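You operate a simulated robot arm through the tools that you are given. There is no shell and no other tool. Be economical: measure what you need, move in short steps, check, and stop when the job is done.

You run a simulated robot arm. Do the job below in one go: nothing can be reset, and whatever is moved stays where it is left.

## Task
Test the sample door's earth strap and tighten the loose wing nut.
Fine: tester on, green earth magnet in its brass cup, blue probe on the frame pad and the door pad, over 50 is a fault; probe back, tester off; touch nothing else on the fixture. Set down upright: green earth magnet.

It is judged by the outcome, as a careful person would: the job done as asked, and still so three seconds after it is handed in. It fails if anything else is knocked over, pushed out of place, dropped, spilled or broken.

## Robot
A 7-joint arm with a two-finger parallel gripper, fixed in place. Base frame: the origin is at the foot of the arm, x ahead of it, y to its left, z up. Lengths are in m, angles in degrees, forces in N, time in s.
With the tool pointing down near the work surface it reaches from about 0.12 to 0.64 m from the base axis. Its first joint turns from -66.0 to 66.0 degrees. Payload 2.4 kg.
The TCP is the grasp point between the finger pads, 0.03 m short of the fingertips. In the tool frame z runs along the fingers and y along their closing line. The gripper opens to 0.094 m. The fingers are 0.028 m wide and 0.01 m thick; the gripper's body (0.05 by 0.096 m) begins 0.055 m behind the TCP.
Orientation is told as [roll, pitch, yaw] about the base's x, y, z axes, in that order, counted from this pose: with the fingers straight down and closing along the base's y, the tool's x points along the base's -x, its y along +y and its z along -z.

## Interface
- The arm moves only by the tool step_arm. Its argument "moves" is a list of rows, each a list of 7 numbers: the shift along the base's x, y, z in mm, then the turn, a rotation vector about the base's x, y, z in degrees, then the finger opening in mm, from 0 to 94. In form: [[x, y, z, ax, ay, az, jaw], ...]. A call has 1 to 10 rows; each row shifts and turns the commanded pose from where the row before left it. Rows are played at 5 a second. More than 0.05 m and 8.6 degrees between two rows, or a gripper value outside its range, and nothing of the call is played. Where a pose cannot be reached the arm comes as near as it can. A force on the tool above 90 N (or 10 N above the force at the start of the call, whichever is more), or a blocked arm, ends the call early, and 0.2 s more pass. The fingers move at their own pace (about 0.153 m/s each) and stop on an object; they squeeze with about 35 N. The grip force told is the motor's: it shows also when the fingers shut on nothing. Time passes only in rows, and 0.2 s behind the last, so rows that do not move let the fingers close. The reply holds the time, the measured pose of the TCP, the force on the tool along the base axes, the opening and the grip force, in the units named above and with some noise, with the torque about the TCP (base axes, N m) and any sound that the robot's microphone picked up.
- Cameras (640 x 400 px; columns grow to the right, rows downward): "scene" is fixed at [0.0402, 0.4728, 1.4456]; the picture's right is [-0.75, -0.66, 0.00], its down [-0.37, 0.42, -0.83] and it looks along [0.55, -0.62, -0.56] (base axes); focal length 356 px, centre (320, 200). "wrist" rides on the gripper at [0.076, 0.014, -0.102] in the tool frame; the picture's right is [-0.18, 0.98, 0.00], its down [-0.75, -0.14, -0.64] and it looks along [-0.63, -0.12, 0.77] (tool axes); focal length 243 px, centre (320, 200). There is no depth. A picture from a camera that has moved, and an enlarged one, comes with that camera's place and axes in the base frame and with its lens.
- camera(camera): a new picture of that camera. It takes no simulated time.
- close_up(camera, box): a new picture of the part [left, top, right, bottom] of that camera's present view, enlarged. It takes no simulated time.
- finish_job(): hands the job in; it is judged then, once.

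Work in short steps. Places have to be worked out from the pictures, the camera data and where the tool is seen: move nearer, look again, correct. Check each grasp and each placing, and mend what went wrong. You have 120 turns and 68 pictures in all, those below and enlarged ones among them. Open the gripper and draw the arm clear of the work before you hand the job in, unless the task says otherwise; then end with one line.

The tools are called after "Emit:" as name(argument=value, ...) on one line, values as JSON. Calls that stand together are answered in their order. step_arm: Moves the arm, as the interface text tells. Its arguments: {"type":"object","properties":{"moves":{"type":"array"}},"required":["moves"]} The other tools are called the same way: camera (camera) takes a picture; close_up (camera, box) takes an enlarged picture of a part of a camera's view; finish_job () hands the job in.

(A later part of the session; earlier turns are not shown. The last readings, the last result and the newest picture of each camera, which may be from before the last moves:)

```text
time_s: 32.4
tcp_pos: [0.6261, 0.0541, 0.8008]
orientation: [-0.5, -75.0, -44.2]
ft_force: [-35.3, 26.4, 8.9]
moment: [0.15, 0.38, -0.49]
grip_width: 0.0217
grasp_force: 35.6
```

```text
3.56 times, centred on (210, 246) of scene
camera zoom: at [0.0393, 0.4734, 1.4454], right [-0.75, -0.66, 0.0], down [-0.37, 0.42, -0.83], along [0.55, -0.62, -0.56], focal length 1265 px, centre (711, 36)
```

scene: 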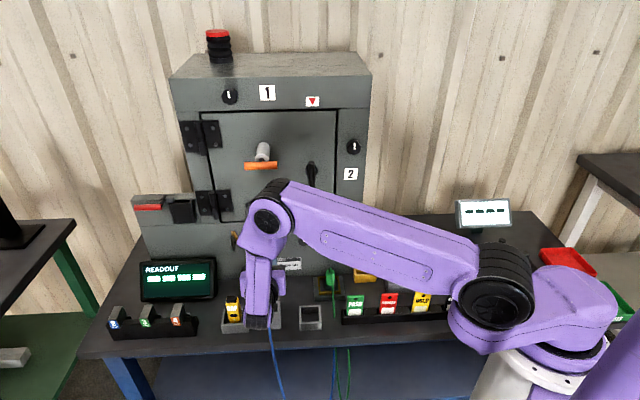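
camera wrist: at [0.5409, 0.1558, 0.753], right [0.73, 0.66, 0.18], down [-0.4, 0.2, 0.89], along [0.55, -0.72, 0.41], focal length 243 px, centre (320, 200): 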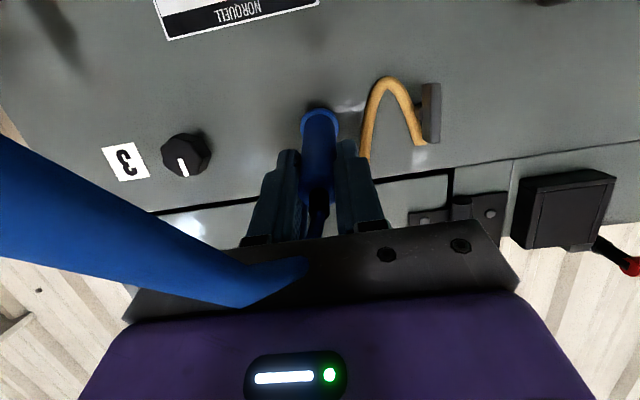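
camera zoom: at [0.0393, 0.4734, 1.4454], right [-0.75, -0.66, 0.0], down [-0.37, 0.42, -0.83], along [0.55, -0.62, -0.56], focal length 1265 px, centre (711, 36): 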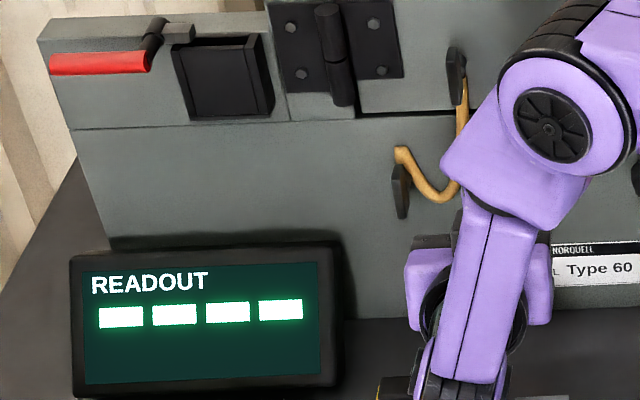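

The green readout is unchanged; I check the white display by the console.

Emit:
close_up(camera="scene", box=[370, 190, 530, 290])

```text
4.00 times, centred on (450, 240) of scene
camera zoom: at [0.0393, 0.4734, 1.4454], right [-0.75, -0.66, 0.0], down [-0.37, 0.42, -0.83], along [0.55, -0.62, -0.56], focal length 1423 px, centre (-200, 40)
```

zoom: 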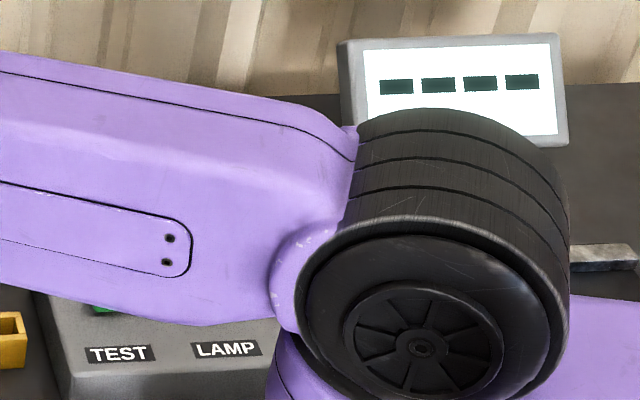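

Both still show dashes. I ease the force slightly, wait a second and look at the tip in close-up.

Emit:
step_arm(moves=[[-1, 1, 0, 0, 0, 0, 10], [0, 0, 0, 0, 0, 0, 10], [0, 0, 0, 0, 0, 0, 10], [0, 0, 0, 0, 0, 0, 10], [0, 0, 0, 0, 0, 0, 10]])

Emit:
close_up(camera="wrist", box=[240, 50, 400, 150])

Emit:
camera(camera="scene")

```text
time_s: 33.6
tcp_pos: [0.6272, 0.0537, 0.8017]
orientation: [-0.1, -75.1, -44.5]
ft_force: [-24.1, 22.8, -0.1]
moment: [0.51, 0.59, -0.15]
grip_width: 0.0218
grasp_force: 35.0
```

```text
4.00 times, centred on (320, 100) of wrist
camera zoom: at [0.553, 0.1476, 0.7531], right [0.72, 0.67, 0.18], down [-0.4, 0.2, 0.89], along [0.56, -0.72, 0.41], focal length 970 px, centre (320, 600)
```

zoom: 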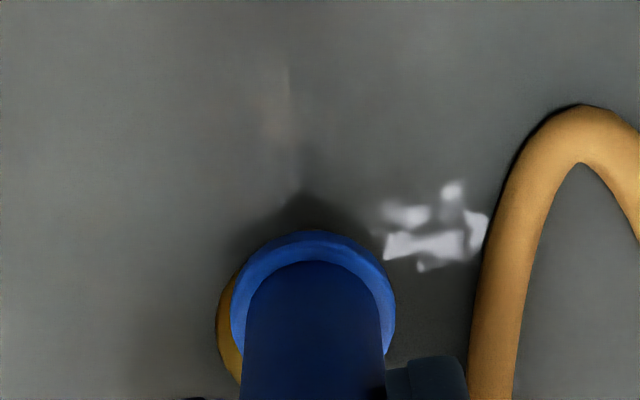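

```text
21 pictures are left
```

scene: 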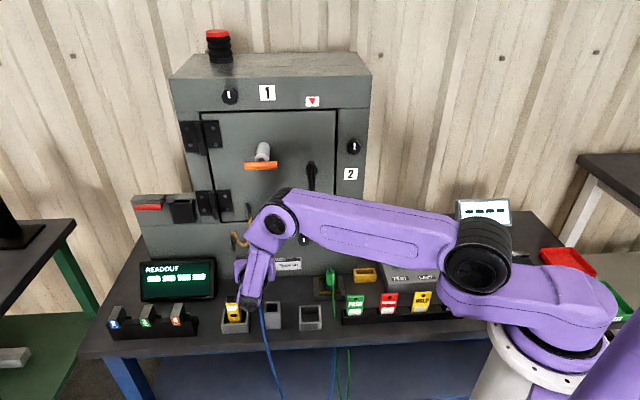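

Contact is firm but there's no reading; the pad appears offset ~7 mm up and ~4 mm to the right of the tip. I back off, shift, and re-touch.

Emit:
step_arm(moves=[[-4, 4, 0, 0, 0, 0, 10], [-6, 6, 0, 0, 0, 0, 10], [-2.5, -2.5, 6, 0, 0, 0, 10], [0, 0, 0, 0, 0, 0, 10]])

Emit:
close_up(camera="wrist", box=[240, 50, 400, 150])

```text
time_s: 34.6
tcp_pos: [0.6143, 0.0553, 0.8074]
orientation: [0.2, -75.2, -45.4]
ft_force: [0.0, -0.3, -0.4]
moment: [0.01, 0.01, 0.04]
grip_width: 0.0215
grasp_force: 34.9
```

```text
4.00 times, centred on (320, 100) of wrist
camera zoom: at [0.5423, 0.1494, 0.7592], right [0.73, 0.66, 0.18], down [-0.4, 0.2, 0.89], along [0.55, -0.72, 0.41], focal length 970 px, centre (320, 600)
```

zoom: 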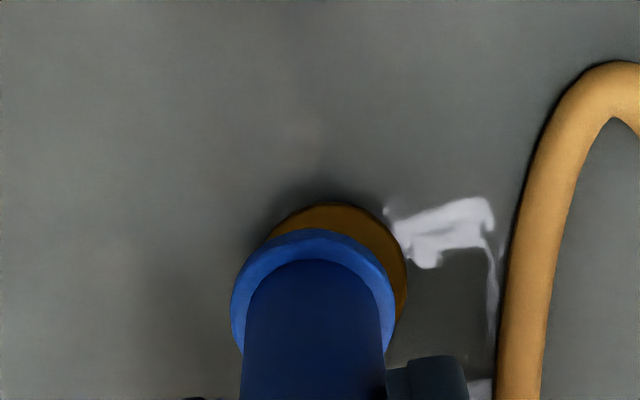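

Now the tip projects within ~3 mm of the pad centre (0.689, -0.014, 0.784). I advance again.

Emit:
step_arm(moves=[[6, -5, 0, 0, 0, 0, 10], [3, -3, 0, 0, 0, 0, 10], [2, -2, 0, 0, 0, 0, 10], [1, -1, 0, 0, 0, 0, 10], [0, 0, 0, 0, 0, 0, 10], [0, 0, 0, 0, 0, 0, 10], [0, 0, 0, 0, 0, 0, 10]])

Emit:
camera(camera="scene")

```text
time_s: 36.2
tcp_pos: [0.6236, 0.0504, 0.8045]
orientation: [-1.0, -74.9, -43.8]
ft_force: [-44.3, 27.9, 4.2]
moment: [0.5, 0.89, -1.0]
grip_width: 0.0221
grasp_force: 34.7
```

```text
19 pictures are left
```

scene: 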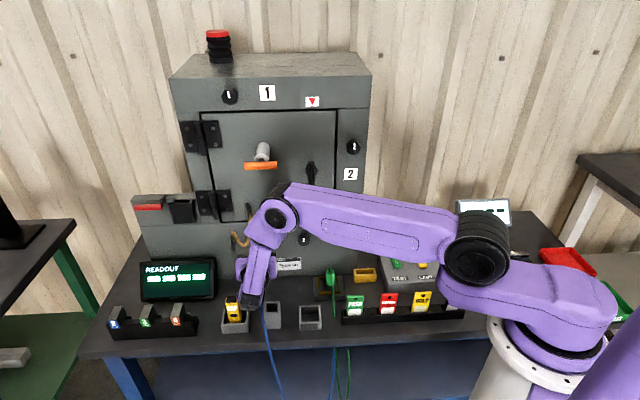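

The white display seems to have changed; I zoom in on it.

Emit:
close_up(camera="scene", box=[440, 190, 520, 240])

```text
8.00 times, centred on (480, 215) of scene
camera zoom: at [0.0392, 0.4734, 1.4454], right [-0.75, -0.66, 0.0], down [-0.37, 0.42, -0.83], along [0.55, -0.62, -0.56], focal length 2846 px, centre (-960, 80)
```

zoom: 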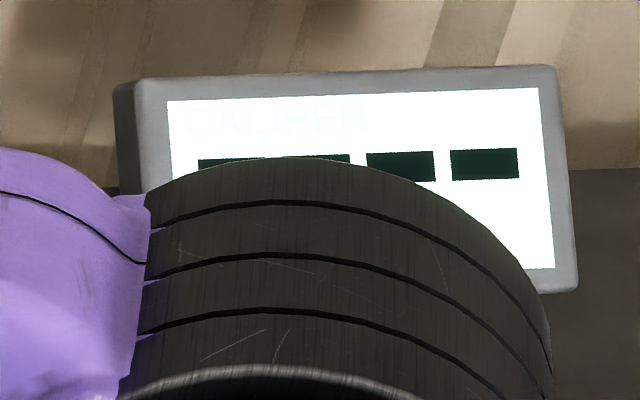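

That is just the caliper. I check the TEST rocker and magnet seating in one view.

Emit:
close_up(camera="scene", box=[310, 240, 438, 320])

```text
5.00 times, centred on (374, 280) of scene
camera zoom: at [0.0392, 0.4734, 1.4454], right [-0.75, -0.66, 0.0], down [-0.37, 0.42, -0.83], along [0.55, -0.62, -0.56], focal length 1779 px, centre (50, -200)
```

zoom: 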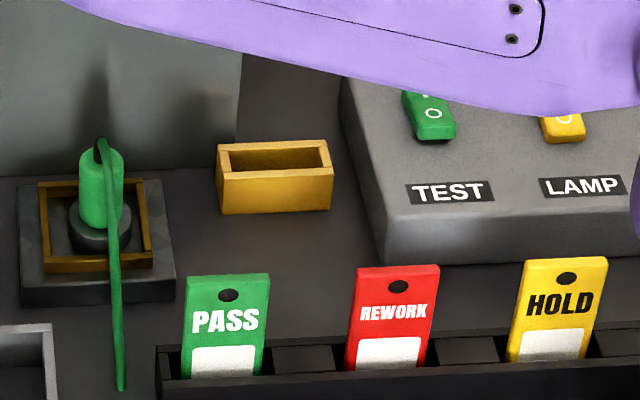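

Switch is on and magnet seated. I ease to a lighter contact, hold two seconds and re-read.

Emit:
step_arm(moves=[[-1, 1, 0, 0, 0, 0, 10], [-0.5, 0.5, 0, 0, 0, 0, 10], [0, 0, 0, 0, 0, 0, 10], [0, 0, 0, 0, 0, 0, 10], [0, 0, 0, 0, 0, 0, 10], [0, 0, 0, 0, 0, 0, 10], [0, 0, 0, 0, 0, 0, 10], [0, 0, 0, 0, 0, 0, 10], [0, 0, 0, 0, 0, 0, 10], [0, 0, 0, 0, 0, 0, 10]])

Emit:
close_up(camera="scene", box=[130, 190, 306, 300])

```text
time_s: 38.4
tcp_pos: [0.6258, 0.0453, 0.8064]
orientation: [0.3, -75.2, -45.4]
ft_force: [-6.0, 11.2, 2.2]
moment: [0.2, 0.04, 0.29]
grip_width: 0.0221
grasp_force: 35.1
```

```text
3.64 times, centred on (218, 245) of scene
camera zoom: at [0.0401, 0.473, 1.4455], right [-0.75, -0.66, 0.0], down [-0.37, 0.42, -0.83], along [0.55, -0.62, -0.56], focal length 1294 px, centre (691, 36)
```

zoom: 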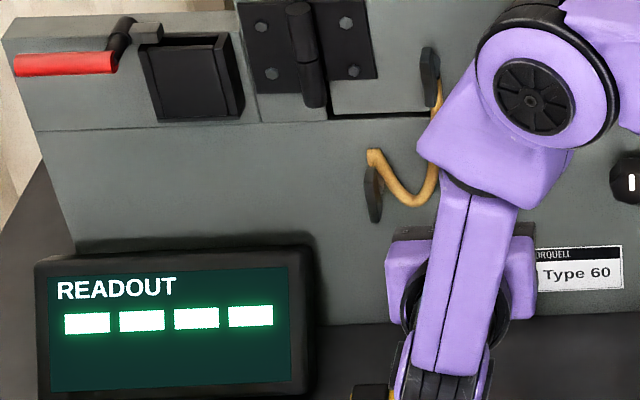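

Still no reading, and the TCP shifted relative to the contact, so I look at the tip from the wrist.

Emit:
close_up(camera="wrist", box=[208, 40, 432, 180])

```text
2.86 times, centred on (320, 110) of wrist
camera zoom: at [0.5529, 0.1405, 0.7592], right [0.73, 0.66, 0.18], down [-0.4, 0.2, 0.89], along [0.55, -0.72, 0.41], focal length 693 px, centre (320, 457)
```

zoom: 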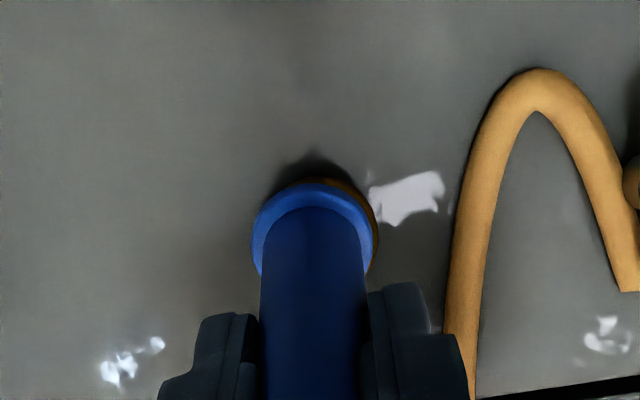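

The tip is on the pad centre but 15° off square, and the probe slipped a few mm in the grip under load. I back off, tilt to ~83° and re-touch gently.

Emit:
step_arm(moves=[[-4, 4, 0, 0, 0, 0, 10], [-5, 5, 0, 0, 0, 0, 10], [1.5, 1.5, -11, -5.66, -5.66, 0, 10], [0, 0, 0, 0, 0, 0, 10], [3, -3, 0, 0, 0, 0, 10], [2, -2, 0, 0, 0, 0, 10], [0, 0, 0, 0, 0, 0, 10]])

```text
time_s: 40.0
tcp_pos: [0.6224, 0.0512, 0.7943]
orientation: [-0.1, -83.0, -45.1]
ft_force: [-0.3, 0.0, -1.0]
moment: [0.0, 0.02, -0.01]
grip_width: 0.0217
grasp_force: 34.8
```

Free so far; I advance 1 mm at a time until a light contact.

Emit:
step_arm(moves=[[0.7, -0.7, 0, 0, 0, 0, 10], [0.7, -0.7, 0, 0, 0, 0, 10], [0.7, -0.7, 0, 0, 0, 0, 10], [0, 0, 0, 0, 0, 0, 10]])

Emit:
step_arm(moves=[[0.7, -0.7, 0, 0, 0, 0, 10], [0.7, -0.7, 0, 0, 0, 0, 10], [0, 0, 0, 0, 0, 0, 10]])

```text
time_s: 41.0
tcp_pos: [0.6247, 0.0493, 0.7946]
orientation: [0.0, -83.1, -45.0]
ft_force: [-3.9, 4.2, -1.6]
moment: [0.0, 0.08, -0.18]
grip_width: 0.022
grasp_force: 34.8
```

```text
time_s: 41.8
tcp_pos: [0.6258, 0.0497, 0.7945]
orientation: [-0.6, -83.1, -44.5]
ft_force: [-22.8, 14.6, 2.9]
moment: [0.05, 0.2, -0.47]
grip_width: 0.022
grasp_force: 34.6
```

Solid contact of about 27 N at near-square angle. I read the display.

Emit:
close_up(camera="scene", box=[130, 190, 306, 300])

```text
3.64 times, centred on (218, 245) of scene
camera zoom: at [0.0396, 0.4731, 1.4455], right [-0.75, -0.66, 0.0], down [-0.37, 0.42, -0.83], along [0.55, -0.62, -0.56], focal length 1294 px, centre (691, 36)
```

zoom: 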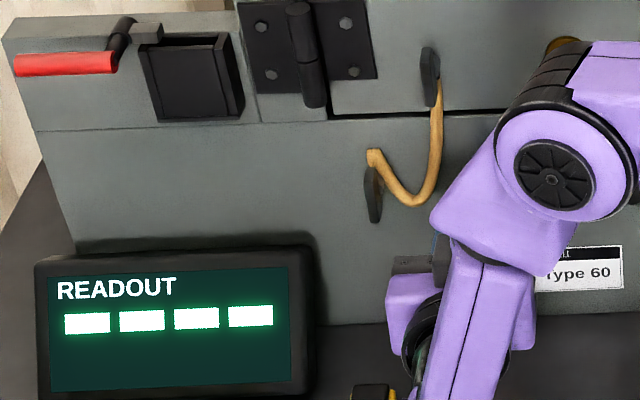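

Torque analysis confirms the tip itself is the contact. I verify its place on the pad from the wrist once more.

Emit:
close_up(camera="wrist", box=[256, 60, 384, 140])

```text
5.00 times, centred on (320, 100) of wrist
camera zoom: at [0.5574, 0.1384, 0.7308], right [0.71, 0.68, 0.18], down [-0.49, 0.29, 0.83], along [0.51, -0.68, 0.53], focal length 1213 px, centre (320, 700)
```

zoom: 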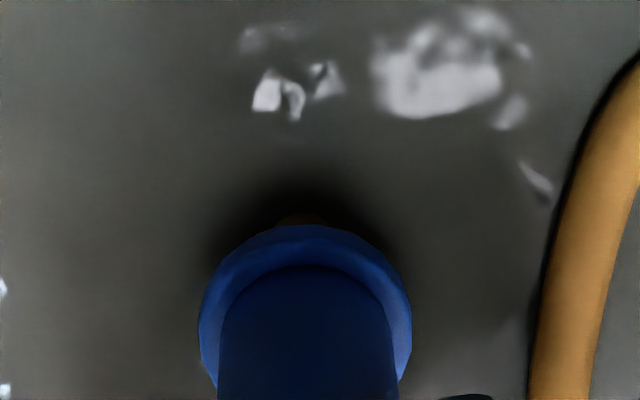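

The tip is within ~4 mm of the pad centre, yet no reading. I try the door pad as a cross-check: retract, move 71 mm to the right and 110 mm up, then look.

Emit:
step_arm(moves=[[-5, 5, 0, 0, 0, 0, 10], [-8, 8, 0, 0, 0, 0, 10], [-10, -10, 30, 0, 0, 0, 10], [-15, -15, 30, 0, 0, 0, 10], [-15, -15, 30, 0, 0, 0, 10], [-10, -10, 20, 0, 0, 0, 10], [0, 0, 0, 0, 0, 0, 10]])

Emit:
camera(camera="wrist")

```text
time_s: 43.4
tcp_pos: [0.5622, 0.0105, 0.9047]
orientation: [-0.2, -83.0, -45.1]
ft_force: [0.2, 0.0, -0.5]
moment: [0.02, -0.01, 0.02]
grip_width: 0.0218
grasp_force: 35.2
```

```text
12 pictures are left
camera wrist: at [0.4949, 0.1004, 0.8418], right [0.71, 0.68, 0.18], down [-0.49, 0.29, 0.82], along [0.51, -0.68, 0.53], focal length 243 px, centre (320, 200)
```

wrist: 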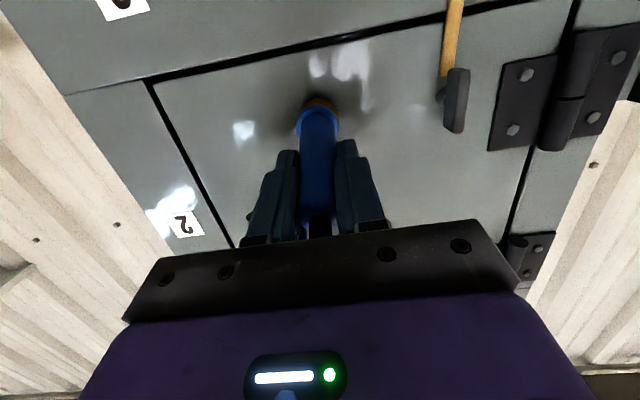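

Door pad is right behind the tip at about (0.640, -0.063, 0.889). I advance to light contact.

Emit:
step_arm(moves=[[6, -4, -3, 0, 0, 0, 10], [4, -4, 0, 0, 0, 0, 10], [1.4, -1.4, 0, 0, 0, 0, 10], [0, 0, 0, 0, 0, 0, 10]])

Emit:
step_arm(moves=[[0.7, -0.7, 0, 0, 0, 0, 10], [0.7, -0.7, 0, 0, 0, 0, 10], [0.7, -0.7, 0, 0, 0, 0, 10], [0.7, -0.7, 0, 0, 0, 0, 10], [0, 0, 0, 0, 0, 0, 10]])

```text
time_s: 44.4
tcp_pos: [0.5741, 0.0006, 0.9035]
orientation: [-0.1, -83.2, -45.2]
ft_force: [-0.5, 0.3, -0.2]
moment: [0.0, 0.01, -0.02]
grip_width: 0.0217
grasp_force: 35.3
```

```text
time_s: 45.6
tcp_pos: [0.577, 0.0003, 0.903]
orientation: [-0.8, -83.1, -44.2]
ft_force: [-21.0, 12.0, 0.9]
moment: [0.14, 0.29, -0.5]
grip_width: 0.0219
grasp_force: 34.6
```

Contact on the door pad (~24 N). I hold and read the whole scene.

Emit:
step_arm(moves=[[0, 0, 0, 0, 0, 0, 10], [0, 0, 0, 0, 0, 0, 10], [0, 0, 0, 0, 0, 0, 10], [0, 0, 0, 0, 0, 0, 10]])

Emit:
close_up(camera="scene", box=[130, 190, 450, 390])

```text
time_s: 46.6
tcp_pos: [0.5761, -0.0012, 0.9031]
orientation: [0.2, -83.1, -45.3]
ft_force: [-15.7, 15.3, -2.3]
moment: [0.41, 0.38, 0.12]
grip_width: 0.0219
grasp_force: 35.0
```

```text
2.00 times, centred on (290, 290) of scene
camera zoom: at [0.0399, 0.4731, 1.4455], right [-0.75, -0.66, 0.0], down [-0.37, 0.42, -0.83], along [0.55, -0.62, -0.56], focal length 712 px, centre (380, 20)
```

zoom: 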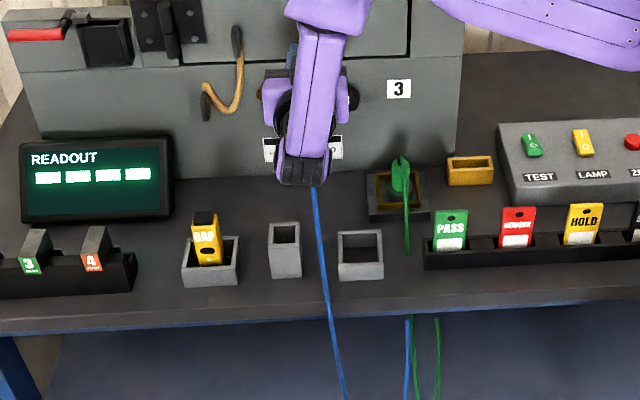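

No reading on either pad, so the tester or the earth isn't live. I check the rocker's tilt at high zoom.

Emit:
close_up(camera="scene", box=[322, 244, 434, 314])

```text
5.71 times, centred on (378, 279) of scene
camera zoom: at [0.0399, 0.4731, 1.4455], right [-0.75, -0.66, 0.0], down [-0.37, 0.42, -0.83], along [0.55, -0.62, -0.56], focal length 2033 px, centre (-11, -251)
```

zoom: 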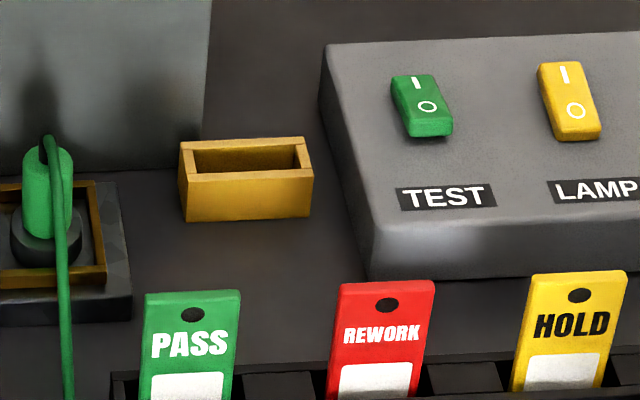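

TEST is clearly on. The magnet may sit a bit off; I zoom on the cup.

Emit:
close_up(camera="scene", box=[306, 262, 354, 302])

```text
10.00 times, centred on (330, 282) of scene
camera zoom: at [0.0399, 0.4731, 1.4455], right [-0.75, -0.66, 0.0], down [-0.37, 0.42, -0.83], along [0.55, -0.62, -0.56], focal length 3558 px, centre (220, -620)
```

zoom: 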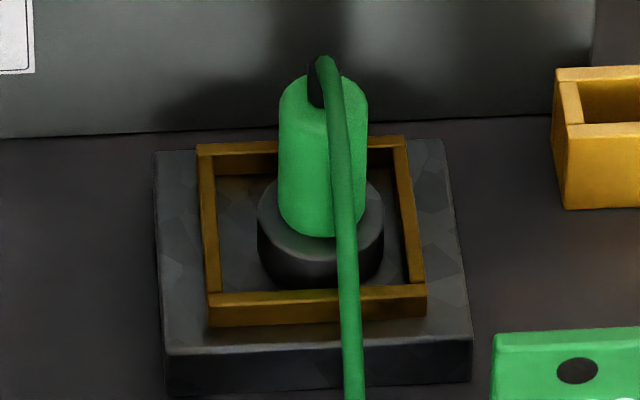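

Magnet is well seated. Perhaps the tester needs a longer steady contact, so I hold four more seconds and read again.

Emit:
step_arm(moves=[[0, 0, 0, 0, 0, 0, 10], [0, 0, 0, 0, 0, 0, 10], [0, 0, 0, 0, 0, 0, 10], [0, 0, 0, 0, 0, 0, 10], [0, 0, 0, 0, 0, 0, 10], [0, 0, 0, 0, 0, 0, 10], [0, 0, 0, 0, 0, 0, 10], [0, 0, 0, 0, 0, 0, 10], [0, 0, 0, 0, 0, 0, 10], [0, 0, 0, 0, 0, 0, 10]])

Emit:
step_arm(moves=[[0, 0, 0, 0, 0, 0, 10], [0, 0, 0, 0, 0, 0, 10], [0, 0, 0, 0, 0, 0, 10], [0, 0, 0, 0, 0, 0, 10], [0, 0, 0, 0, 0, 0, 10], [0, 0, 0, 0, 0, 0, 10], [0, 0, 0, 0, 0, 0, 10], [0, 0, 0, 0, 0, 0, 10]])

Emit:
close_up(camera="scene", box=[130, 190, 290, 300])

```text
time_s: 48.8
tcp_pos: [0.5771, -0.0019, 0.9025]
orientation: [0.0, -83.2, -45.3]
ft_force: [-4.2, 8.1, 1.4]
moment: [0.06, 0.04, 0.17]
grip_width: 0.0219
grasp_force: 34.6
```

```text
time_s: 50.6
tcp_pos: [0.577, -0.0017, 0.9033]
orientation: [0.1, -83.0, -45.3]
ft_force: [0.4, -0.3, -0.4]
moment: [0.0, 0.01, -0.01]
grip_width: 0.0218
grasp_force: 35.4
```

```text
3.64 times, centred on (210, 245) of scene
camera zoom: at [0.0402, 0.4728, 1.4456], right [-0.75, -0.66, 0.0], down [-0.37, 0.42, -0.83], along [0.55, -0.62, -0.56], focal length 1294 px, centre (720, 36)
```

zoom: 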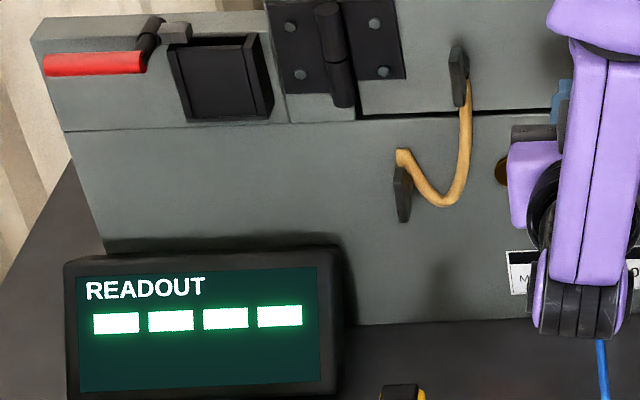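

Re-analysing the guard ring's place in the wrist images: the probe has pivoted in the grip by about 10°, tip drooping ~15–20 mm, so it was touching below the pads. I back off, tilt the tool 10° more to compensate, and re-touch the door pad.

Emit:
step_arm(moves=[[-7, 7, 0, 0, 0, 0, 10], [0.5, 0.5, 3, -3.54, -3.54, 0, 10], [0.5, 0.5, 2, -3.54, -3.54, 0, 10], [0, 0, 0, 0, 0, 0, 10], [3, -3, 0, 0, 0, 0, 10], [2.5, -2.5, 0, 0, 0, 0, 10], [0, 0, 0, 0, 0, 0, 10]])

Emit:
close_up(camera="wrist", box=[208, 40, 432, 180])

```text
time_s: 52.2
tcp_pos: [0.5769, 0.0016, 0.9065]
orientation: [179.3, -86.8, 135.5]
ft_force: [-0.2, 0.5, -1.4]
moment: [0.01, 0.01, 0.02]
grip_width: 0.022
grasp_force: 35.0
```

```text
2.86 times, centred on (320, 110) of wrist
camera zoom: at [0.5184, 0.081, 0.8251], right [0.69, 0.7, 0.18], down [-0.58, 0.38, 0.72], along [0.43, -0.6, 0.67], focal length 693 px, centre (320, 457)
```

zoom: 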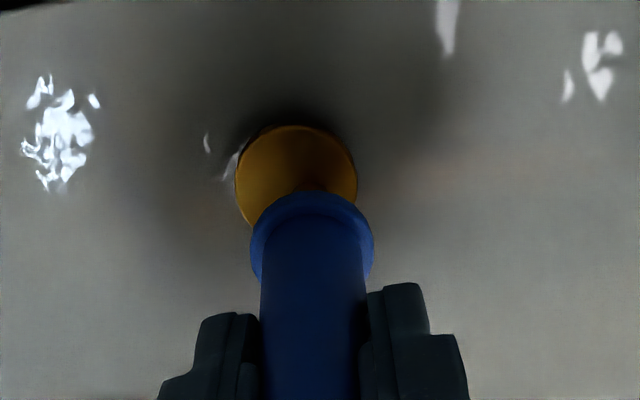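

Now the pad and the brass tip against it are visible; the tip is ~6 mm left and ~3 mm high of centre. I shift and advance gently.

Emit:
step_arm(moves=[[-3.5, -3.5, -3, 0, 0, 0, 10], [0.7, -0.7, 0, 0, 0, 0, 10], [0.7, -0.7, 0, 0, 0, 0, 10], [0.7, -0.7, 0, 0, 0, 0, 10], [0, 0, 0, 0, 0, 0, 10]])

Emit:
step_arm(moves=[[0.7, -0.7, 0, 0, 0, 0, 10], [0.7, -0.7, 0, 0, 0, 0, 10], [0, 0, 0, 0, 0, 0, 10]])

```text
time_s: 53.4
tcp_pos: [0.5737, -0.0037, 0.904]
orientation: [-178.8, -86.9, 133.8]
ft_force: [-24.9, 14.3, -0.6]
moment: [-0.01, 0.1, -0.61]
grip_width: 0.0223
grasp_force: 35.3
```

```text
time_s: 54.2
tcp_pos: [0.578, -0.0037, 0.905]
orientation: [179.2, -86.9, 135.7]
ft_force: [-18.2, 15.5, -2.8]
moment: [0.14, 0.2, 0.07]
grip_width: 0.0217
grasp_force: 34.5
```

In contact on the door pad (~24 N). I read the display.

Emit:
close_up(camera="scene", box=[130, 190, 290, 300])

```text
3.64 times, centred on (210, 245) of scene
camera zoom: at [0.0398, 0.4732, 1.4455], right [-0.75, -0.66, 0.0], down [-0.37, 0.42, -0.83], along [0.55, -0.62, -0.56], focal length 1294 px, centre (720, 36)
```

zoom: 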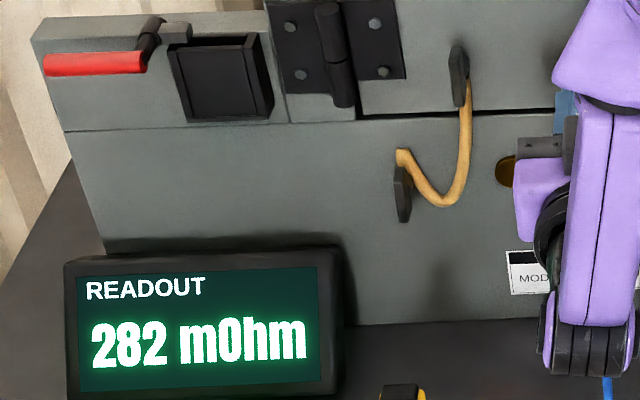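

Door pad reads 282 mOhm: a fault. Now I repeat on the frame pad with the same attitude (69 mm left, 105 mm down).

Emit:
step_arm(moves=[[-4, 4, 0, 0, 0, 0, 10], [-7, 7, 0, 0, 0, 0, 10], [16, 16, -26, 0, 0, 0, 10], [16, 16, -26, 0, 0, 0, 10], [17, 17, -26, 0, 0, 0, 10], [0, 0, -27, 0, 0, 0, 10], [5, -5, 0, 0, 0, 0, 10], [2, -2, 0, 0, 0, 0, 10], [1, -1, 0, 0, 0, 0, 10], [0, 0, 0, 0, 0, 0, 10]])

Emit:
step_arm(moves=[[0.7, -0.7, 0, 0, 0, 0, 10], [0.7, -0.7, 0, 0, 0, 0, 10], [0.7, -0.7, 0, 0, 0, 0, 10], [0, 0, 0, 0, 0, 0, 10]])

```text
time_s: 56.4
tcp_pos: [0.6226, 0.0457, 0.7986]
orientation: [179.6, -86.9, 135.3]
ft_force: [0.9, -0.1, -0.5]
moment: [0.0, -0.01, 0.01]
grip_width: 0.0217
grasp_force: 34.9
```

```text
time_s: 57.4
tcp_pos: [0.6248, 0.0435, 0.8007]
orientation: [179.3, -86.8, 135.5]
ft_force: [-0.6, -0.6, -0.3]
moment: [0.0, 0.0, 0.02]
grip_width: 0.0218
grasp_force: 35.3
```

No contact yet; I advance further in 1 mm steps.

Emit:
step_arm(moves=[[0.7, -0.7, 0, 0, 0, 0, 10], [0.7, -0.7, 0, 0, 0, 0, 10], [0.7, -0.7, 0, 0, 0, 0, 10], [0, 0, 0, 0, 0, 0, 10]])

```text
time_s: 58.4
tcp_pos: [0.627, 0.0451, 0.7999]
orientation: [-179.7, -86.9, 134.6]
ft_force: [-14.2, 10.2, -0.2]
moment: [0.01, -0.01, 0.05]
grip_width: 0.0217
grasp_force: 34.6
```

Contact at ~17 N; I read.

Emit:
close_up(camera="scene", box=[130, 190, 290, 300])

```text
3.64 times, centred on (210, 245) of scene
camera zoom: at [0.0399, 0.473, 1.4455], right [-0.75, -0.66, 0.0], down [-0.37, 0.42, -0.83], along [0.55, -0.62, -0.56], focal length 1294 px, centre (720, 36)
```

zoom: 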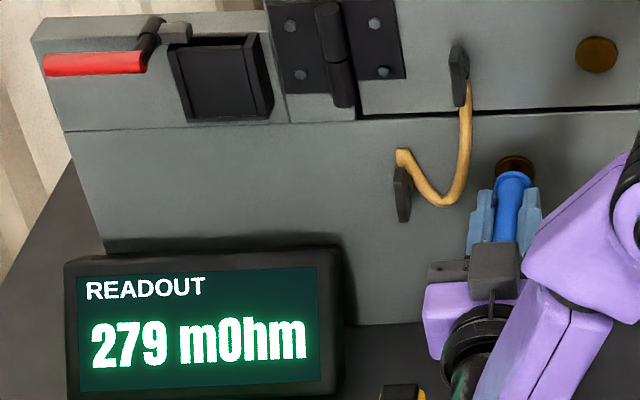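

Frame pad reads 279 mOhm, also over 50 (door only +3), so the fault lies at the frame-side end: the lower wing nut is the loose one. Now I return the probe: retract, rise over its holster, and tilt back so the probe (which sits ~11.5° off in the grip) hangs vertical.

Emit:
step_arm(moves=[[-10, 10, 0, 0, 0, 0, 10], [-10, 10, 10, 0, 0, 0, 10], [-20, 8, 20, 0, 0, 0, 10], [-20, 8, 20, 0, 0, 0, 10], [-18.6, 8.6, 10, 0, 0, 0, 10], [0, 0, 0, 0, 0, 0, 10]])

Emit:
step_arm(moves=[[0, 0, 0, 5.78, 5.78, 0, 10], [0, 0, 0, 5.78, 5.78, 0, 10], [0, 0, 0, 5.78, 5.78, 0, 10], [0, 0, 0, 5.78, 5.78, 0, 10], [0, 0, 0, 5.78, 5.78, 0, 10], [0, 0, 0, 5.78, 5.78, 0, 10], [0, 0, 0, 5.78, 5.78, 0, 10], [0, 0, 0, 5.78, 5.78, 0, 10], [0, 0, 0, 5.78, 5.78, 0, 10], [0, 0, 0, 5.78, 5.78, 0, 10]])

Emit:
step_arm(moves=[[0, 0, -30, 0, 0, 0, 10], [0, 0, -35, 0, 0, 0, 10], [0, 0, 0, 0, 0, 0, 10]])

```text
time_s: 59.8
tcp_pos: [0.5483, 0.0871, 0.8611]
orientation: [179.0, -86.9, 135.7]
ft_force: [0.3, -0.6, 0.0]
moment: [-0.01, 0.0, -0.02]
grip_width: 0.0217
grasp_force: 34.7
```

```text
time_s: 62.0
tcp_pos: [0.5492, 0.0869, 0.8595]
orientation: [-0.1, -11.5, -45.0]
ft_force: [0.6, -0.7, -0.5]
moment: [0.0, -0.02, 0.0]
grip_width: 0.0215
grasp_force: 34.8
```

```text
time_s: 62.8
tcp_pos: [0.5488, 0.0851, 0.7933]
orientation: [-0.2, -11.3, -45.0]
ft_force: [0.5, -0.4, -0.5]
moment: [-0.01, 0.01, 0.02]
grip_width: 0.0217
grasp_force: 34.9
```

Tip is now ~25 mm above the rim; I check its alignment with the holster.

Emit:
close_up(camera="scene", box=[236, 270, 316, 340])

```text
5.71 times, centred on (276, 305) of scene
camera zoom: at [0.0402, 0.4728, 1.4456], right [-0.75, -0.66, 0.0], down [-0.37, 0.42, -0.83], along [0.55, -0.62, -0.56], focal length 2033 px, centre (571, -400)
```

zoom: 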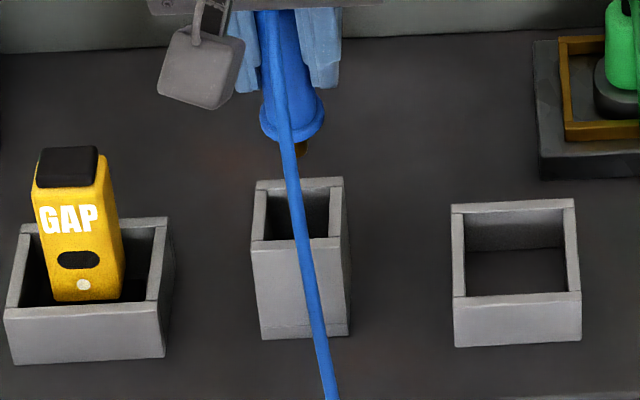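

Tip needs about +8 mm along n and +2.5 mm along u to be centred. I shift and lower with force monitoring.

Emit:
step_arm(moves=[[-3.9, 7.5, 0, 0, 0, 0, 10], [0, 0, -12, 0, 0, 0, 10], [0, 0, -12, 0, 0, 0, 10], [0, 0, -12, 0, 0, 0, 10], [0, 0, 0, 0, 0, 0, 10]])

```text
time_s: 64.0
tcp_pos: [0.5449, 0.0942, 0.7571]
orientation: [-0.1, -11.4, -45.0]
ft_force: [-0.4, 0.1, -0.5]
moment: [0.01, 0.05, 0.01]
grip_width: 0.0217
grasp_force: 35.0
```

Tip is inside the mouth with no contact. I continue slowly.

Emit:
step_arm(moves=[[0, 0, -5, 0, 0, 0, 10], [0, 0, -5, 0, 0, 0, 10], [0, 0, -4, 0, 0, 0, 10], [0, 0, -3, 0, 0, 0, 10], [0, 0, 0, 0, 0, 0, 10]])

```text
time_s: 65.2
tcp_pos: [0.5439, 0.0935, 0.7408]
orientation: [-0.2, -11.4, -44.9]
ft_force: [-0.3, 0.6, -0.8]
moment: [-0.01, 0.0, 0.03]
grip_width: 0.0217
grasp_force: 35.3
```

Emit:
step_arm(moves=[[0, 0, -4, 0, 0, 0, 10], [0, 0, -4, 0, 0, 0, 10], [0, 0, -4, 0, 0, 0, 10], [0, 0, 0, 0, 0, 0, 10]])

```text
time_s: 66.2
tcp_pos: [0.5445, 0.0948, 0.7297]
orientation: [-0.2, -11.4, -45.1]
ft_force: [0.6, -0.1, -0.4]
moment: [-0.01, -0.01, 0.01]
grip_width: 0.0217
grasp_force: 34.6
```

Still free; the guard is entering. I go on toward the floor in small steps.

Emit:
step_arm(moves=[[0, 0, -4, 0, 0, 0, 10], [0, 0, -4, 0, 0, 0, 10], [0, 0, -3, 0, 0, 0, 10], [0, 0, -2, 0, 0, 0, 10], [0, 0, 0, 0, 0, 0, 10]])

```text
time_s: 67.4
tcp_pos: [0.5453, 0.0931, 0.7165]
orientation: [-0.1, -11.6, -45.1]
ft_force: [-3.9, -0.8, 12.9]
moment: [0.16, 0.06, 0.03]
grip_width: 0.0211
grasp_force: 35.3
```

Contact at 0.7165, close to the expected floor height. I release and lift away.

Emit:
step_arm(moves=[[0, 0, 0, 0, 0, 0, 24], [0, 0, 0, 0, 0, 0, 32], [0, 0, 0, 0, 0, 0, 44], [0, 0, 0, 0, 0, 0, 44], [0, 0, 20, 0, 0, 0, 44], [0, 0, 40, 0, 0, 0, 44], [-10, 10, 40, 0, 0, 0, 44], [-10, 10, 30, 0, 0, 0, 44], [0, 0, 0, 0, 0, 0, 44]])

Emit:
close_up(camera="scene", box=[190, 190, 350, 330])

```text
time_s: 69.4
tcp_pos: [0.5241, 0.1139, 0.8477]
orientation: [-0.2, -11.4, -44.9]
ft_force: [-0.1, -0.7, -0.3]
moment: [0.0, -0.04, 0.0]
grip_width: 0.0439
grasp_force: 0.1
```

```text
2.86 times, centred on (270, 260) of scene
camera zoom: at [0.0402, 0.4728, 1.4456], right [-0.75, -0.66, 0.0], down [-0.37, 0.42, -0.83], along [0.55, -0.62, -0.56], focal length 1016 px, centre (463, 29)
```

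zoom: 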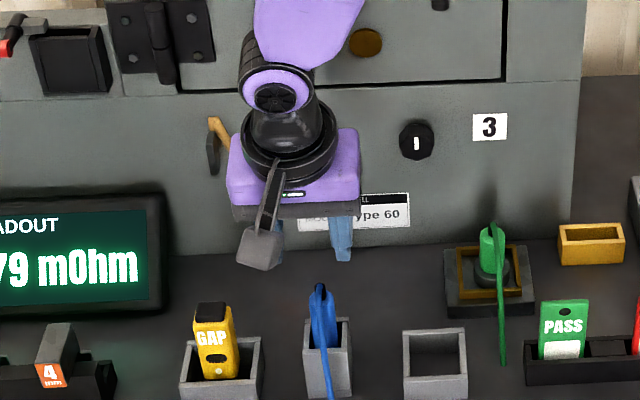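

Probe is back in its holster. The lower (frame) wing nut triangulates from three views to about (0.740, 0.061, 0.783). I tilt to ~65° and move to a standoff in front of it, above the GAP gauge, then look.

Emit:
step_arm(moves=[[15, 0, 10, -5.4, -5.4, 0, 44], [20, 0, 0, -5.4, -5.4, 0, 44], [20, 0, 0, -5.4, -5.4, 0, 44], [20, 0, 0, -5.4, -5.4, 0, 44], [20, 0, 0, -5.4, -5.4, 0, 40], [20, 0, -20, -5.4, -5.4, 0, 34], [20, 0, -20, -5.4, -5.4, 0, 30], [20, -2, -16, 0, 0, 0, 30], [11, 0, -11, 0, 0, 0, 30], [0, 0, 0, 0, 0, 0, 30]])

Emit:
camera(camera="wrist")

```text
time_s: 71.6
tcp_pos: [0.6911, 0.1109, 0.7888]
orientation: [-0.2, -64.9, -45.1]
ft_force: [-0.1, 0.1, 0.1]
moment: [-0.03, 0.06, -0.01]
grip_width: 0.03
grasp_force: 0.1
```

```text
2 pictures are left
camera wrist: at [0.6133, 0.2106, 0.7636], right [0.75, 0.64, 0.17], down [-0.28, 0.09, 0.95], along [0.59, -0.77, 0.25], focal length 243 px, centre (320, 200)
```

wrist: 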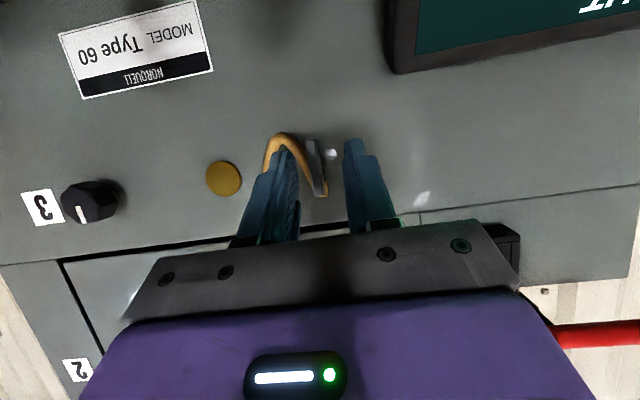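

The nut is ~9 mm right of the gripper's centre plane, wings vertical. I shift, advance along the normal so the tips overlap the outer wing, and close gently.

Emit:
step_arm(moves=[[-6.2, -6.2, 4, 0, 0, 0, 30], [10, -10, 0, 0, 0, 0, 30], [10, -10, 0, 0, 0, 0, 30], [6, -6, 0, 0, 0, 0, 30], [4, -4, 0, 0, 0, 0, 30], [2, -2, 0, 0, 0, 0, 30], [0, 0, 0, 0, 0, 0, 30]])

Emit:
step_arm(moves=[[0, 0, 0, 0, 0, 0, 0], [0, 0, 0, 0, 0, 0, 0], [0, 0, 0, 0, 0, 0, 0]])

```text
time_s: 73.2
tcp_pos: [0.7182, 0.0732, 0.7934]
orientation: [-0.1, -64.8, -45.1]
ft_force: [-0.7, -0.3, -1.0]
moment: [-0.01, 0.0, -0.02]
grip_width: 0.0302
grasp_force: 0.0
```

```text
time_s: 74.0
tcp_pos: [0.7163, 0.074, 0.7931]
orientation: [0.1, -64.8, -45.2]
ft_force: [16.6, 3.0, -5.1]
moment: [0.46, 0.33, 0.38]
grip_width: 0.0137
grasp_force: 44.8
```

Something 13.7 mm wide is gripped at the nut's position. I turn clockwise (about the inward normal) 24° and watch the torque.

Emit:
step_arm(moves=[[0.2, 0.2, 0, 5.66, -5.66, 0, 0], [-0.8, -0.8, -0.2, 5.66, -5.66, 0, 0], [-0.8, -0.8, -0.4, 5.66, -5.66, 0, 0], [0, 0, 0, 0, 0, 0, 0]])

```text
time_s: 75.0
tcp_pos: [0.7143, 0.0716, 0.794]
orientation: [46.3, -55.9, -86.1]
ft_force: [2.4, 2.1, -2.1]
moment: [-0.82, -0.89, -0.35]
grip_width: 0.0137
grasp_force: 44.9
```

It turned freely with the width unchanged. I continue.

Emit:
step_arm(moves=[[-0.7, -0.7, -0.5, 5.66, -5.66, 0, 0], [-0.6, -0.6, -0.7, 5.66, -5.66, 0, 0], [-0.5, -0.5, -0.8, 5.66, -5.66, 0, 0], [0, 0, 0, 0, 0, 0, 0]])

```text
time_s: 76.0
tcp_pos: [0.7122, 0.07, 0.7921]
orientation: [68.9, -37.2, -102.9]
ft_force: [-14.8, 1.9, 7.9]
moment: [-0.56, -0.61, -0.83]
grip_width: 0.0136
grasp_force: 45.1
```

Still free turning (48° so far). I go on to ~80°.

Emit:
step_arm(moves=[[-0.4, -0.4, -0.9, 5.66, -5.66, 0, 0], [-0.3, -0.3, -1, 5.66, -5.66, 0, 0], [-0.2, -0.2, -1, 5.66, -5.66, 0, 0], [-0.1, -0.1, -1, 5.66, -5.66, 0, 0], [0, 0, 0, 0, 0, 0, 0]])

```text
time_s: 77.2
tcp_pos: [0.7089, 0.0708, 0.792]
orientation: [70.7, -31.8, -104.7]
ft_force: [27.9, -11.4, -0.7]
moment: [-0.19, -0.29, 0.28]
grip_width: 0.0135
grasp_force: 45.1
out of reach, approached as far as the arm can: row 1, 2, 3, 4
```

The wrist limit stopped me at about 54°, still without resistance. I release, back off and plan to regrip from the other side of the wrist range (tool spun 180°).

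Emit:
step_arm(moves=[[0, 0, 0, 0, 0, 0, 24], [0, 0, 0, 0, 0, 0, 34], [0, 0, 0, 0, 0, 0, 34], [-10, 10, 0, 0, 0, 0, 34], [-15, 15, 0, 0, 0, 0, 34], [-20, 20, 0, 0, 0, 0, 34], [0, 0, 0, 0, 0, 0, 34]])

```text
time_s: 78.8
tcp_pos: [0.6626, 0.1187, 0.7906]
orientation: [70.4, -31.9, -104.2]
ft_force: [0.0, 0.4, 0.0]
moment: [0.01, -0.04, 0.03]
grip_width: 0.0341
grasp_force: 0.1
```

Tool y shows the nut was turned 53°. I rotate the wrist back to zero at standoff, raising a little.

Emit:
step_arm(moves=[[0, 0, 10, -5.66, 5.66, 0, 34], [0, 0, 10, -5.66, 5.66, 0, 34], [0, 0, 10, -5.66, 5.66, 0, 34], [0, 0, 10, -5.66, 5.66, 0, 34], [0, 0, 10, -5.66, 5.66, 0, 34], [0, 0, 0, -5.66, 5.66, 0, 34], [0, 0, 0, -3.7, 3.7, 0, 34], [0, 0, 0, 0, 0, 0, 34]])

```text
time_s: 80.6
tcp_pos: [0.6621, 0.1191, 0.8415]
orientation: [-0.7, -64.1, -46.3]
ft_force: [0.2, -0.3, 0.0]
moment: [-0.04, 0.0, 0.03]
grip_width: 0.0337
grasp_force: 0.0
```

Back near α=0. Now I spin the tool about its own axis counter-clockwise in two calls.

Emit:
step_arm(moves=[[0, 0, 0, -5.38, 5.38, 3.55, 34], [0, 0, 0, -5.38, 5.38, 3.55, 34], [0, 0, 0, -5.38, 5.38, 3.55, 34], [0, 0, 0, -5.38, 5.38, 3.55, 34], [0, 0, 0, -5.38, 5.38, 3.55, 34], [0, 0, 0, -5.38, 5.38, 3.55, 34], [0, 0, 0, -5.38, 5.38, 3.55, 34], [0, 0, 0, -5.38, 5.38, 3.55, 34], [0, 0, 0, -5.38, 5.38, 3.55, 34], [0, 0, 0, -5.38, 5.38, 3.55, 34]])

Emit:
step_arm(moves=[[0, 0, 0, -5.38, 5.38, 3.55, 34], [0, 0, 0, -5.38, 5.38, 3.55, 34], [0, 0, 0, -5.38, 5.38, 3.55, 34], [0, 0, 0, -5.38, 5.38, 3.55, 34], [0, 0, 0, -5.38, 5.38, 3.55, 34], [0, 0, 0, 0, 0, 0, 34]])

```text
time_s: 82.8
tcp_pos: [0.6606, 0.1171, 0.8402]
orientation: [-66.5, -5.6, 41.6]
ft_force: [-0.4, -0.6, 0.5]
moment: [0.03, -0.01, 0.0]
grip_width: 0.034
grasp_force: 0.1
```

```text
time_s: 84.2
tcp_pos: [0.6614, 0.1183, 0.8408]
orientation: [-62.2, 31.9, 60.9]
ft_force: [-0.1, 0.3, 0.1]
moment: [-0.02, 0.02, 0.01]
grip_width: 0.0341
grasp_force: 0.1
```

The flip is reachable; the closing line is again square to the wing (52.5°). I steepen the tilt to 75°, line up, and descend to the nut's level at standoff.

Emit:
step_arm(moves=[[5.8, 5.8, 0, -5.87, -5.87, 0, 34], [0, 0, -25, 0, 0, 0, 34], [0, 0, -26, 0, 0, 0, 34], [0, 0, 0, 0, 0, 0, 34]])

Emit:
close_up(camera="wrist", box=[160, 40, 480, 240])

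```text
time_s: 85.2
tcp_pos: [0.6674, 0.1251, 0.7887]
orientation: [-72.0, 33.9, 55.6]
ft_force: [-1.4, -0.7, -0.4]
moment: [-0.02, -0.01, 0.0]
grip_width: 0.034
grasp_force: 0.1
```

```text
2.00 times, centred on (320, 140) of wrist
camera zoom: at [0.5537, 0.1381, 0.8459], right [-0.46, -0.13, -0.88], down [-0.01, 0.99, -0.14], along [0.89, -0.06, -0.45], focal length 485 px, centre (320, 320)
```

zoom: 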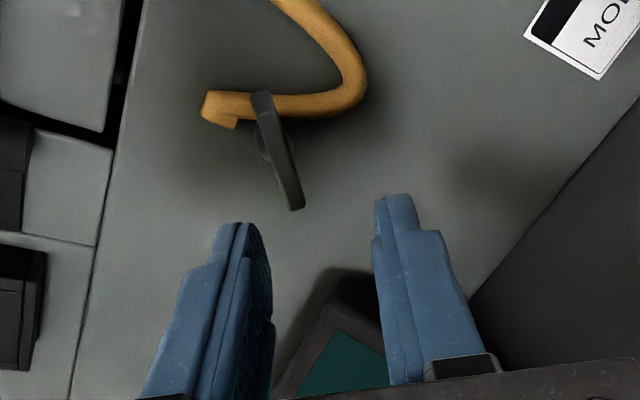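

The view shows the wing now 52° clockwise of vertical, centred at u 0.565, z 0.781, so it did turn with me. I centre (+4 mm left, -3 mm), advance and grip.

Emit:
step_arm(moves=[[3, 3, -2.7, 0, 0, 0, 34], [15, -15, 0, 0, 0, 0, 34], [15, -15, 0, 0, 0, 0, 34], [10, -10, 0, 0, 0, 0, 34], [6, -6, 0, 0, 0, 0, 34], [4, -4, 0, 0, 0, 0, 34], [0, 0, 0, 0, 0, 0, 34]])

Emit:
step_arm(moves=[[0, 0, 0, 0, 0, 0, 0], [0, 0, 0, 0, 0, 0, 0], [0, 0, 0, 0, 0, 0, 0]])

```text
time_s: 86.8
tcp_pos: [0.72, 0.0782, 0.7876]
orientation: [-72.1, 33.7, 55.8]
ft_force: [-5.2, 3.5, 0.7]
moment: [-0.04, -0.14, -0.05]
grip_width: 0.0335
grasp_force: 0.2
```

```text
time_s: 87.6
tcp_pos: [0.7206, 0.0776, 0.7867]
orientation: [-72.0, 33.9, 55.8]
ft_force: [-3.8, 2.3, -3.9]
moment: [-0.64, -0.66, 1.05]
grip_width: 0.018
grasp_force: 44.8
```

Slight frontal contact and a wider grip (18 mm); I open, back off 4 mm and regrip.

Emit:
step_arm(moves=[[0, 0, 0, 0, 0, 0, 34], [-3, 3, 0, 0, 0, 0, 34], [0, 0, 0, 0, 0, 0, 34], [0, 0, 0, 0, 0, 0, 0], [0, 0, 0, 0, 0, 0, 0], [0, 0, 0, 0, 0, 0, 0]])

```text
time_s: 89.0
tcp_pos: [0.7179, 0.08, 0.7879]
orientation: [-72.2, 33.8, 55.4]
ft_force: [0.5, -3.0, 4.7]
moment: [-0.94, -0.82, 0.49]
grip_width: 0.0161
grasp_force: 45.4
```

Good enough grip; I turn clockwise again, watching the torque.

Emit:
step_arm(moves=[[-0.4, -0.4, 0, 5.66, -5.66, 0, 0], [-0.4, -0.4, -0.2, 5.66, -5.66, 0, 0], [-0.4, -0.4, -0.3, 5.66, -5.66, 0, 0], [0, 0, 0, 0, 0, 0, 0]])

```text
time_s: 90.0
tcp_pos: [0.7172, 0.0786, 0.79]
orientation: [-76.9, 9.9, 53.8]
ft_force: [-7.5, -1.7, 26.1]
moment: [-1.07, -0.91, 0.35]
grip_width: 0.0155
grasp_force: 45.1
```

Little torque about the nut axis (still loose), but a 26 N vertical side load; I relieve by raising 2 mm while continuing.

Emit:
step_arm(moves=[[0, 0, 1.5, 5.66, -5.66, 0, 0], [0, 0, 1, 5.66, -5.66, 0, 0], [0, 0, 0.5, 5.66, -5.66, 0, 0], [0, 0, 0, 0, 0, 0, 0]])

```text
time_s: 91.0
tcp_pos: [0.7156, 0.0768, 0.7897]
orientation: [-80.4, -13.6, 53.8]
ft_force: [-11.1, -6.7, 20.8]
moment: [-1.26, -1.14, 0.5]
grip_width: 0.0156
grasp_force: 44.9
```

About 100° total and still free. I continue, relieving side load.

Emit:
step_arm(moves=[[-0.7, -0.7, 1, 5.66, -5.66, 0, 0], [-0.7, -0.7, 0.5, 5.66, -5.66, 0, 0], [0, 0, 0, 5.66, -5.66, 0, 0], [0, 0, 0, 5.66, -5.66, 0, 0], [0, 0, 0, 0, 0, 0, 0]])

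```text
time_s: 92.2
tcp_pos: [0.7133, 0.0755, 0.7903]
orientation: [-87.0, -44.9, 57.1]
ft_force: [-24.9, -8.8, 7.1]
moment: [-0.52, -0.39, -1.44]
grip_width: 0.0156
grasp_force: 44.9
```

132° total, still turning without axial torque. I continue and relieve toward -u.

Emit:
step_arm(moves=[[-1, -1, 0, 5.66, -5.66, 0, 0], [-0.7, -0.7, 0, 5.66, -5.66, 0, 0], [-0.5, -0.5, 0, 5.66, -5.66, 0, 0], [0, 0, 0, 5.66, -5.66, 0, 0], [0, 0, 0, 0, 0, 0, 0]])

```text
time_s: 93.4
tcp_pos: [0.7097, 0.0746, 0.7883]
orientation: [-111.9, -75.2, 79.8]
ft_force: [-26.8, -6.6, -5.4]
moment: [0.07, 0.29, -1.54]
grip_width: 0.0154
grasp_force: 45.2
```

~164° total. I continue until it resists or the wrist limit.

Emit:
step_arm(moves=[[-0.8, -0.8, 0, 5.66, -5.66, 0, 0], [-0.5, -0.5, -0.3, 5.66, -5.66, 0, 0], [-0.3, -0.3, -0.5, 5.66, -5.66, 0, 0], [0, 0, -0.5, 5.66, -5.66, 0, 0], [0, 0, 0, 0, 0, 0, 0]])

```text
time_s: 94.6
tcp_pos: [0.6707, 0.0612, 0.7885]
orientation: [125.0, -68.3, -159.6]
ft_force: [0.2, 0.5, 0.0]
moment: [0.01, 0.0, 0.0]
grip_width: 0.0
grasp_force: 32.5
out of reach, approached as far as the arm can: row 1, 2, 3
```

The grip slipped off at the wrist limit; force is now zero, but the camera side hangs low near the GAP gauge. I rise straight up first, then back away from the face.

Emit:
step_arm(moves=[[0, 0, 15, 0, 0, 0, 0], [0, 0, 15, 0, 0, 0, 0], [0, 0, 15, 0, 0, 0, 0], [-10, 10, 5, 0, 0, 0, 0], [-15, 15, 20, 0, 0, 0, 0], [-15, 15, 20, 0, 0, 0, 0], [0, 0, 0, 0, 0, 0, 0]])

```text
time_s: 96.2
tcp_pos: [0.6305, 0.1039, 0.881]
orientation: [125.2, -68.4, -159.6]
ft_force: [-0.6, 0.8, -0.5]
moment: [-0.01, 0.02, -0.02]
grip_width: 0.0
grasp_force: 32.9
```

Clear. I rotate back to the α=0, 65° attitude and go to the nut standoff for a look.

Emit:
step_arm(moves=[[0, 0, 5, 1.72, 6.65, -1.0, 0], [0, 0, 5, 1.72, 6.65, -1.0, 0], [0, 0, 0, 1.72, 6.65, -1.0, 10], [0, 0, 0, 1.72, 6.65, -1.0, 20], [0, 0, 0, 1.72, 6.65, -1.0, 34], [0, 0, 0, 1.72, 6.65, -1.0, 34], [20, 8, -20, 0, 0, 0, 34], [20, 3, -25, 0, 0, 0, 34], [13, 0, -25, 0, 0, 0, 34], [0, 0, -20, 0, 0, 0, 34]])

```text
time_s: 98.4
tcp_pos: [0.6845, 0.114, 0.8]
orientation: [0.0, -64.9, -44.9]
ft_force: [-0.4, 0.6, 0.0]
moment: [0.04, 0.01, -0.01]
grip_width: 0.0339
grasp_force: 0.1
```

In position. I approach the nut again with 40 mm opening and grip; how it closes and the torque will tell its state.

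Emit:
step_arm(moves=[[-3.2, -3.2, -10, 0, 0, 0, 40], [12, -12, 0, 0, 0, 0, 40], [12, -12, 0, 0, 0, 0, 40], [6, -6, 0, 0, 0, 0, 40], [3, -3, 0, 0, 0, 0, 40], [2, -2, 0, 0, 0, 0, 40], [0, 0, 0, 0, 0, 0, 40]])

Emit:
step_arm(moves=[[0, 0, 0, 0, 0, 0, 0], [0, 0, 0, 0, 0, 0, 0], [0, 0, 0, 0, 0, 0, 0]])

```text
time_s: 100.0
tcp_pos: [0.7156, 0.0752, 0.79]
orientation: [-0.1, -64.9, -44.8]
ft_force: [-0.2, 0.1, -0.4]
moment: [-0.02, -0.01, 0.02]
grip_width: 0.04
grasp_force: 0.1
```

```text
time_s: 100.8
tcp_pos: [0.7159, 0.0749, 0.7898]
orientation: [0.0, -64.8, -44.8]
ft_force: [2.0, -1.1, -0.2]
moment: [-0.04, -0.02, -0.01]
grip_width: 0.0138
grasp_force: 44.8
```

Clean grip at 13.8 mm with no side load: the wing is near vertical again (about half a turn made). I turn clockwise and watch the axial torque.

Emit:
step_arm(moves=[[-0.8, -0.8, 0, 5.66, -5.66, 0, 0], [-0.8, -0.8, -0.2, 5.66, -5.66, 0, 0], [-0.8, -0.8, -0.4, 5.66, -5.66, 0, 0], [0, 0, 0, 0, 0, 0, 0]])

```text
time_s: 101.8
tcp_pos: [0.7146, 0.0772, 0.7894]
orientation: [46.3, -55.8, -85.4]
ft_force: [22.1, 9.5, -13.1]
moment: [-0.75, 1.62, -0.33]
grip_width: 0.0247
grasp_force: 44.8
```

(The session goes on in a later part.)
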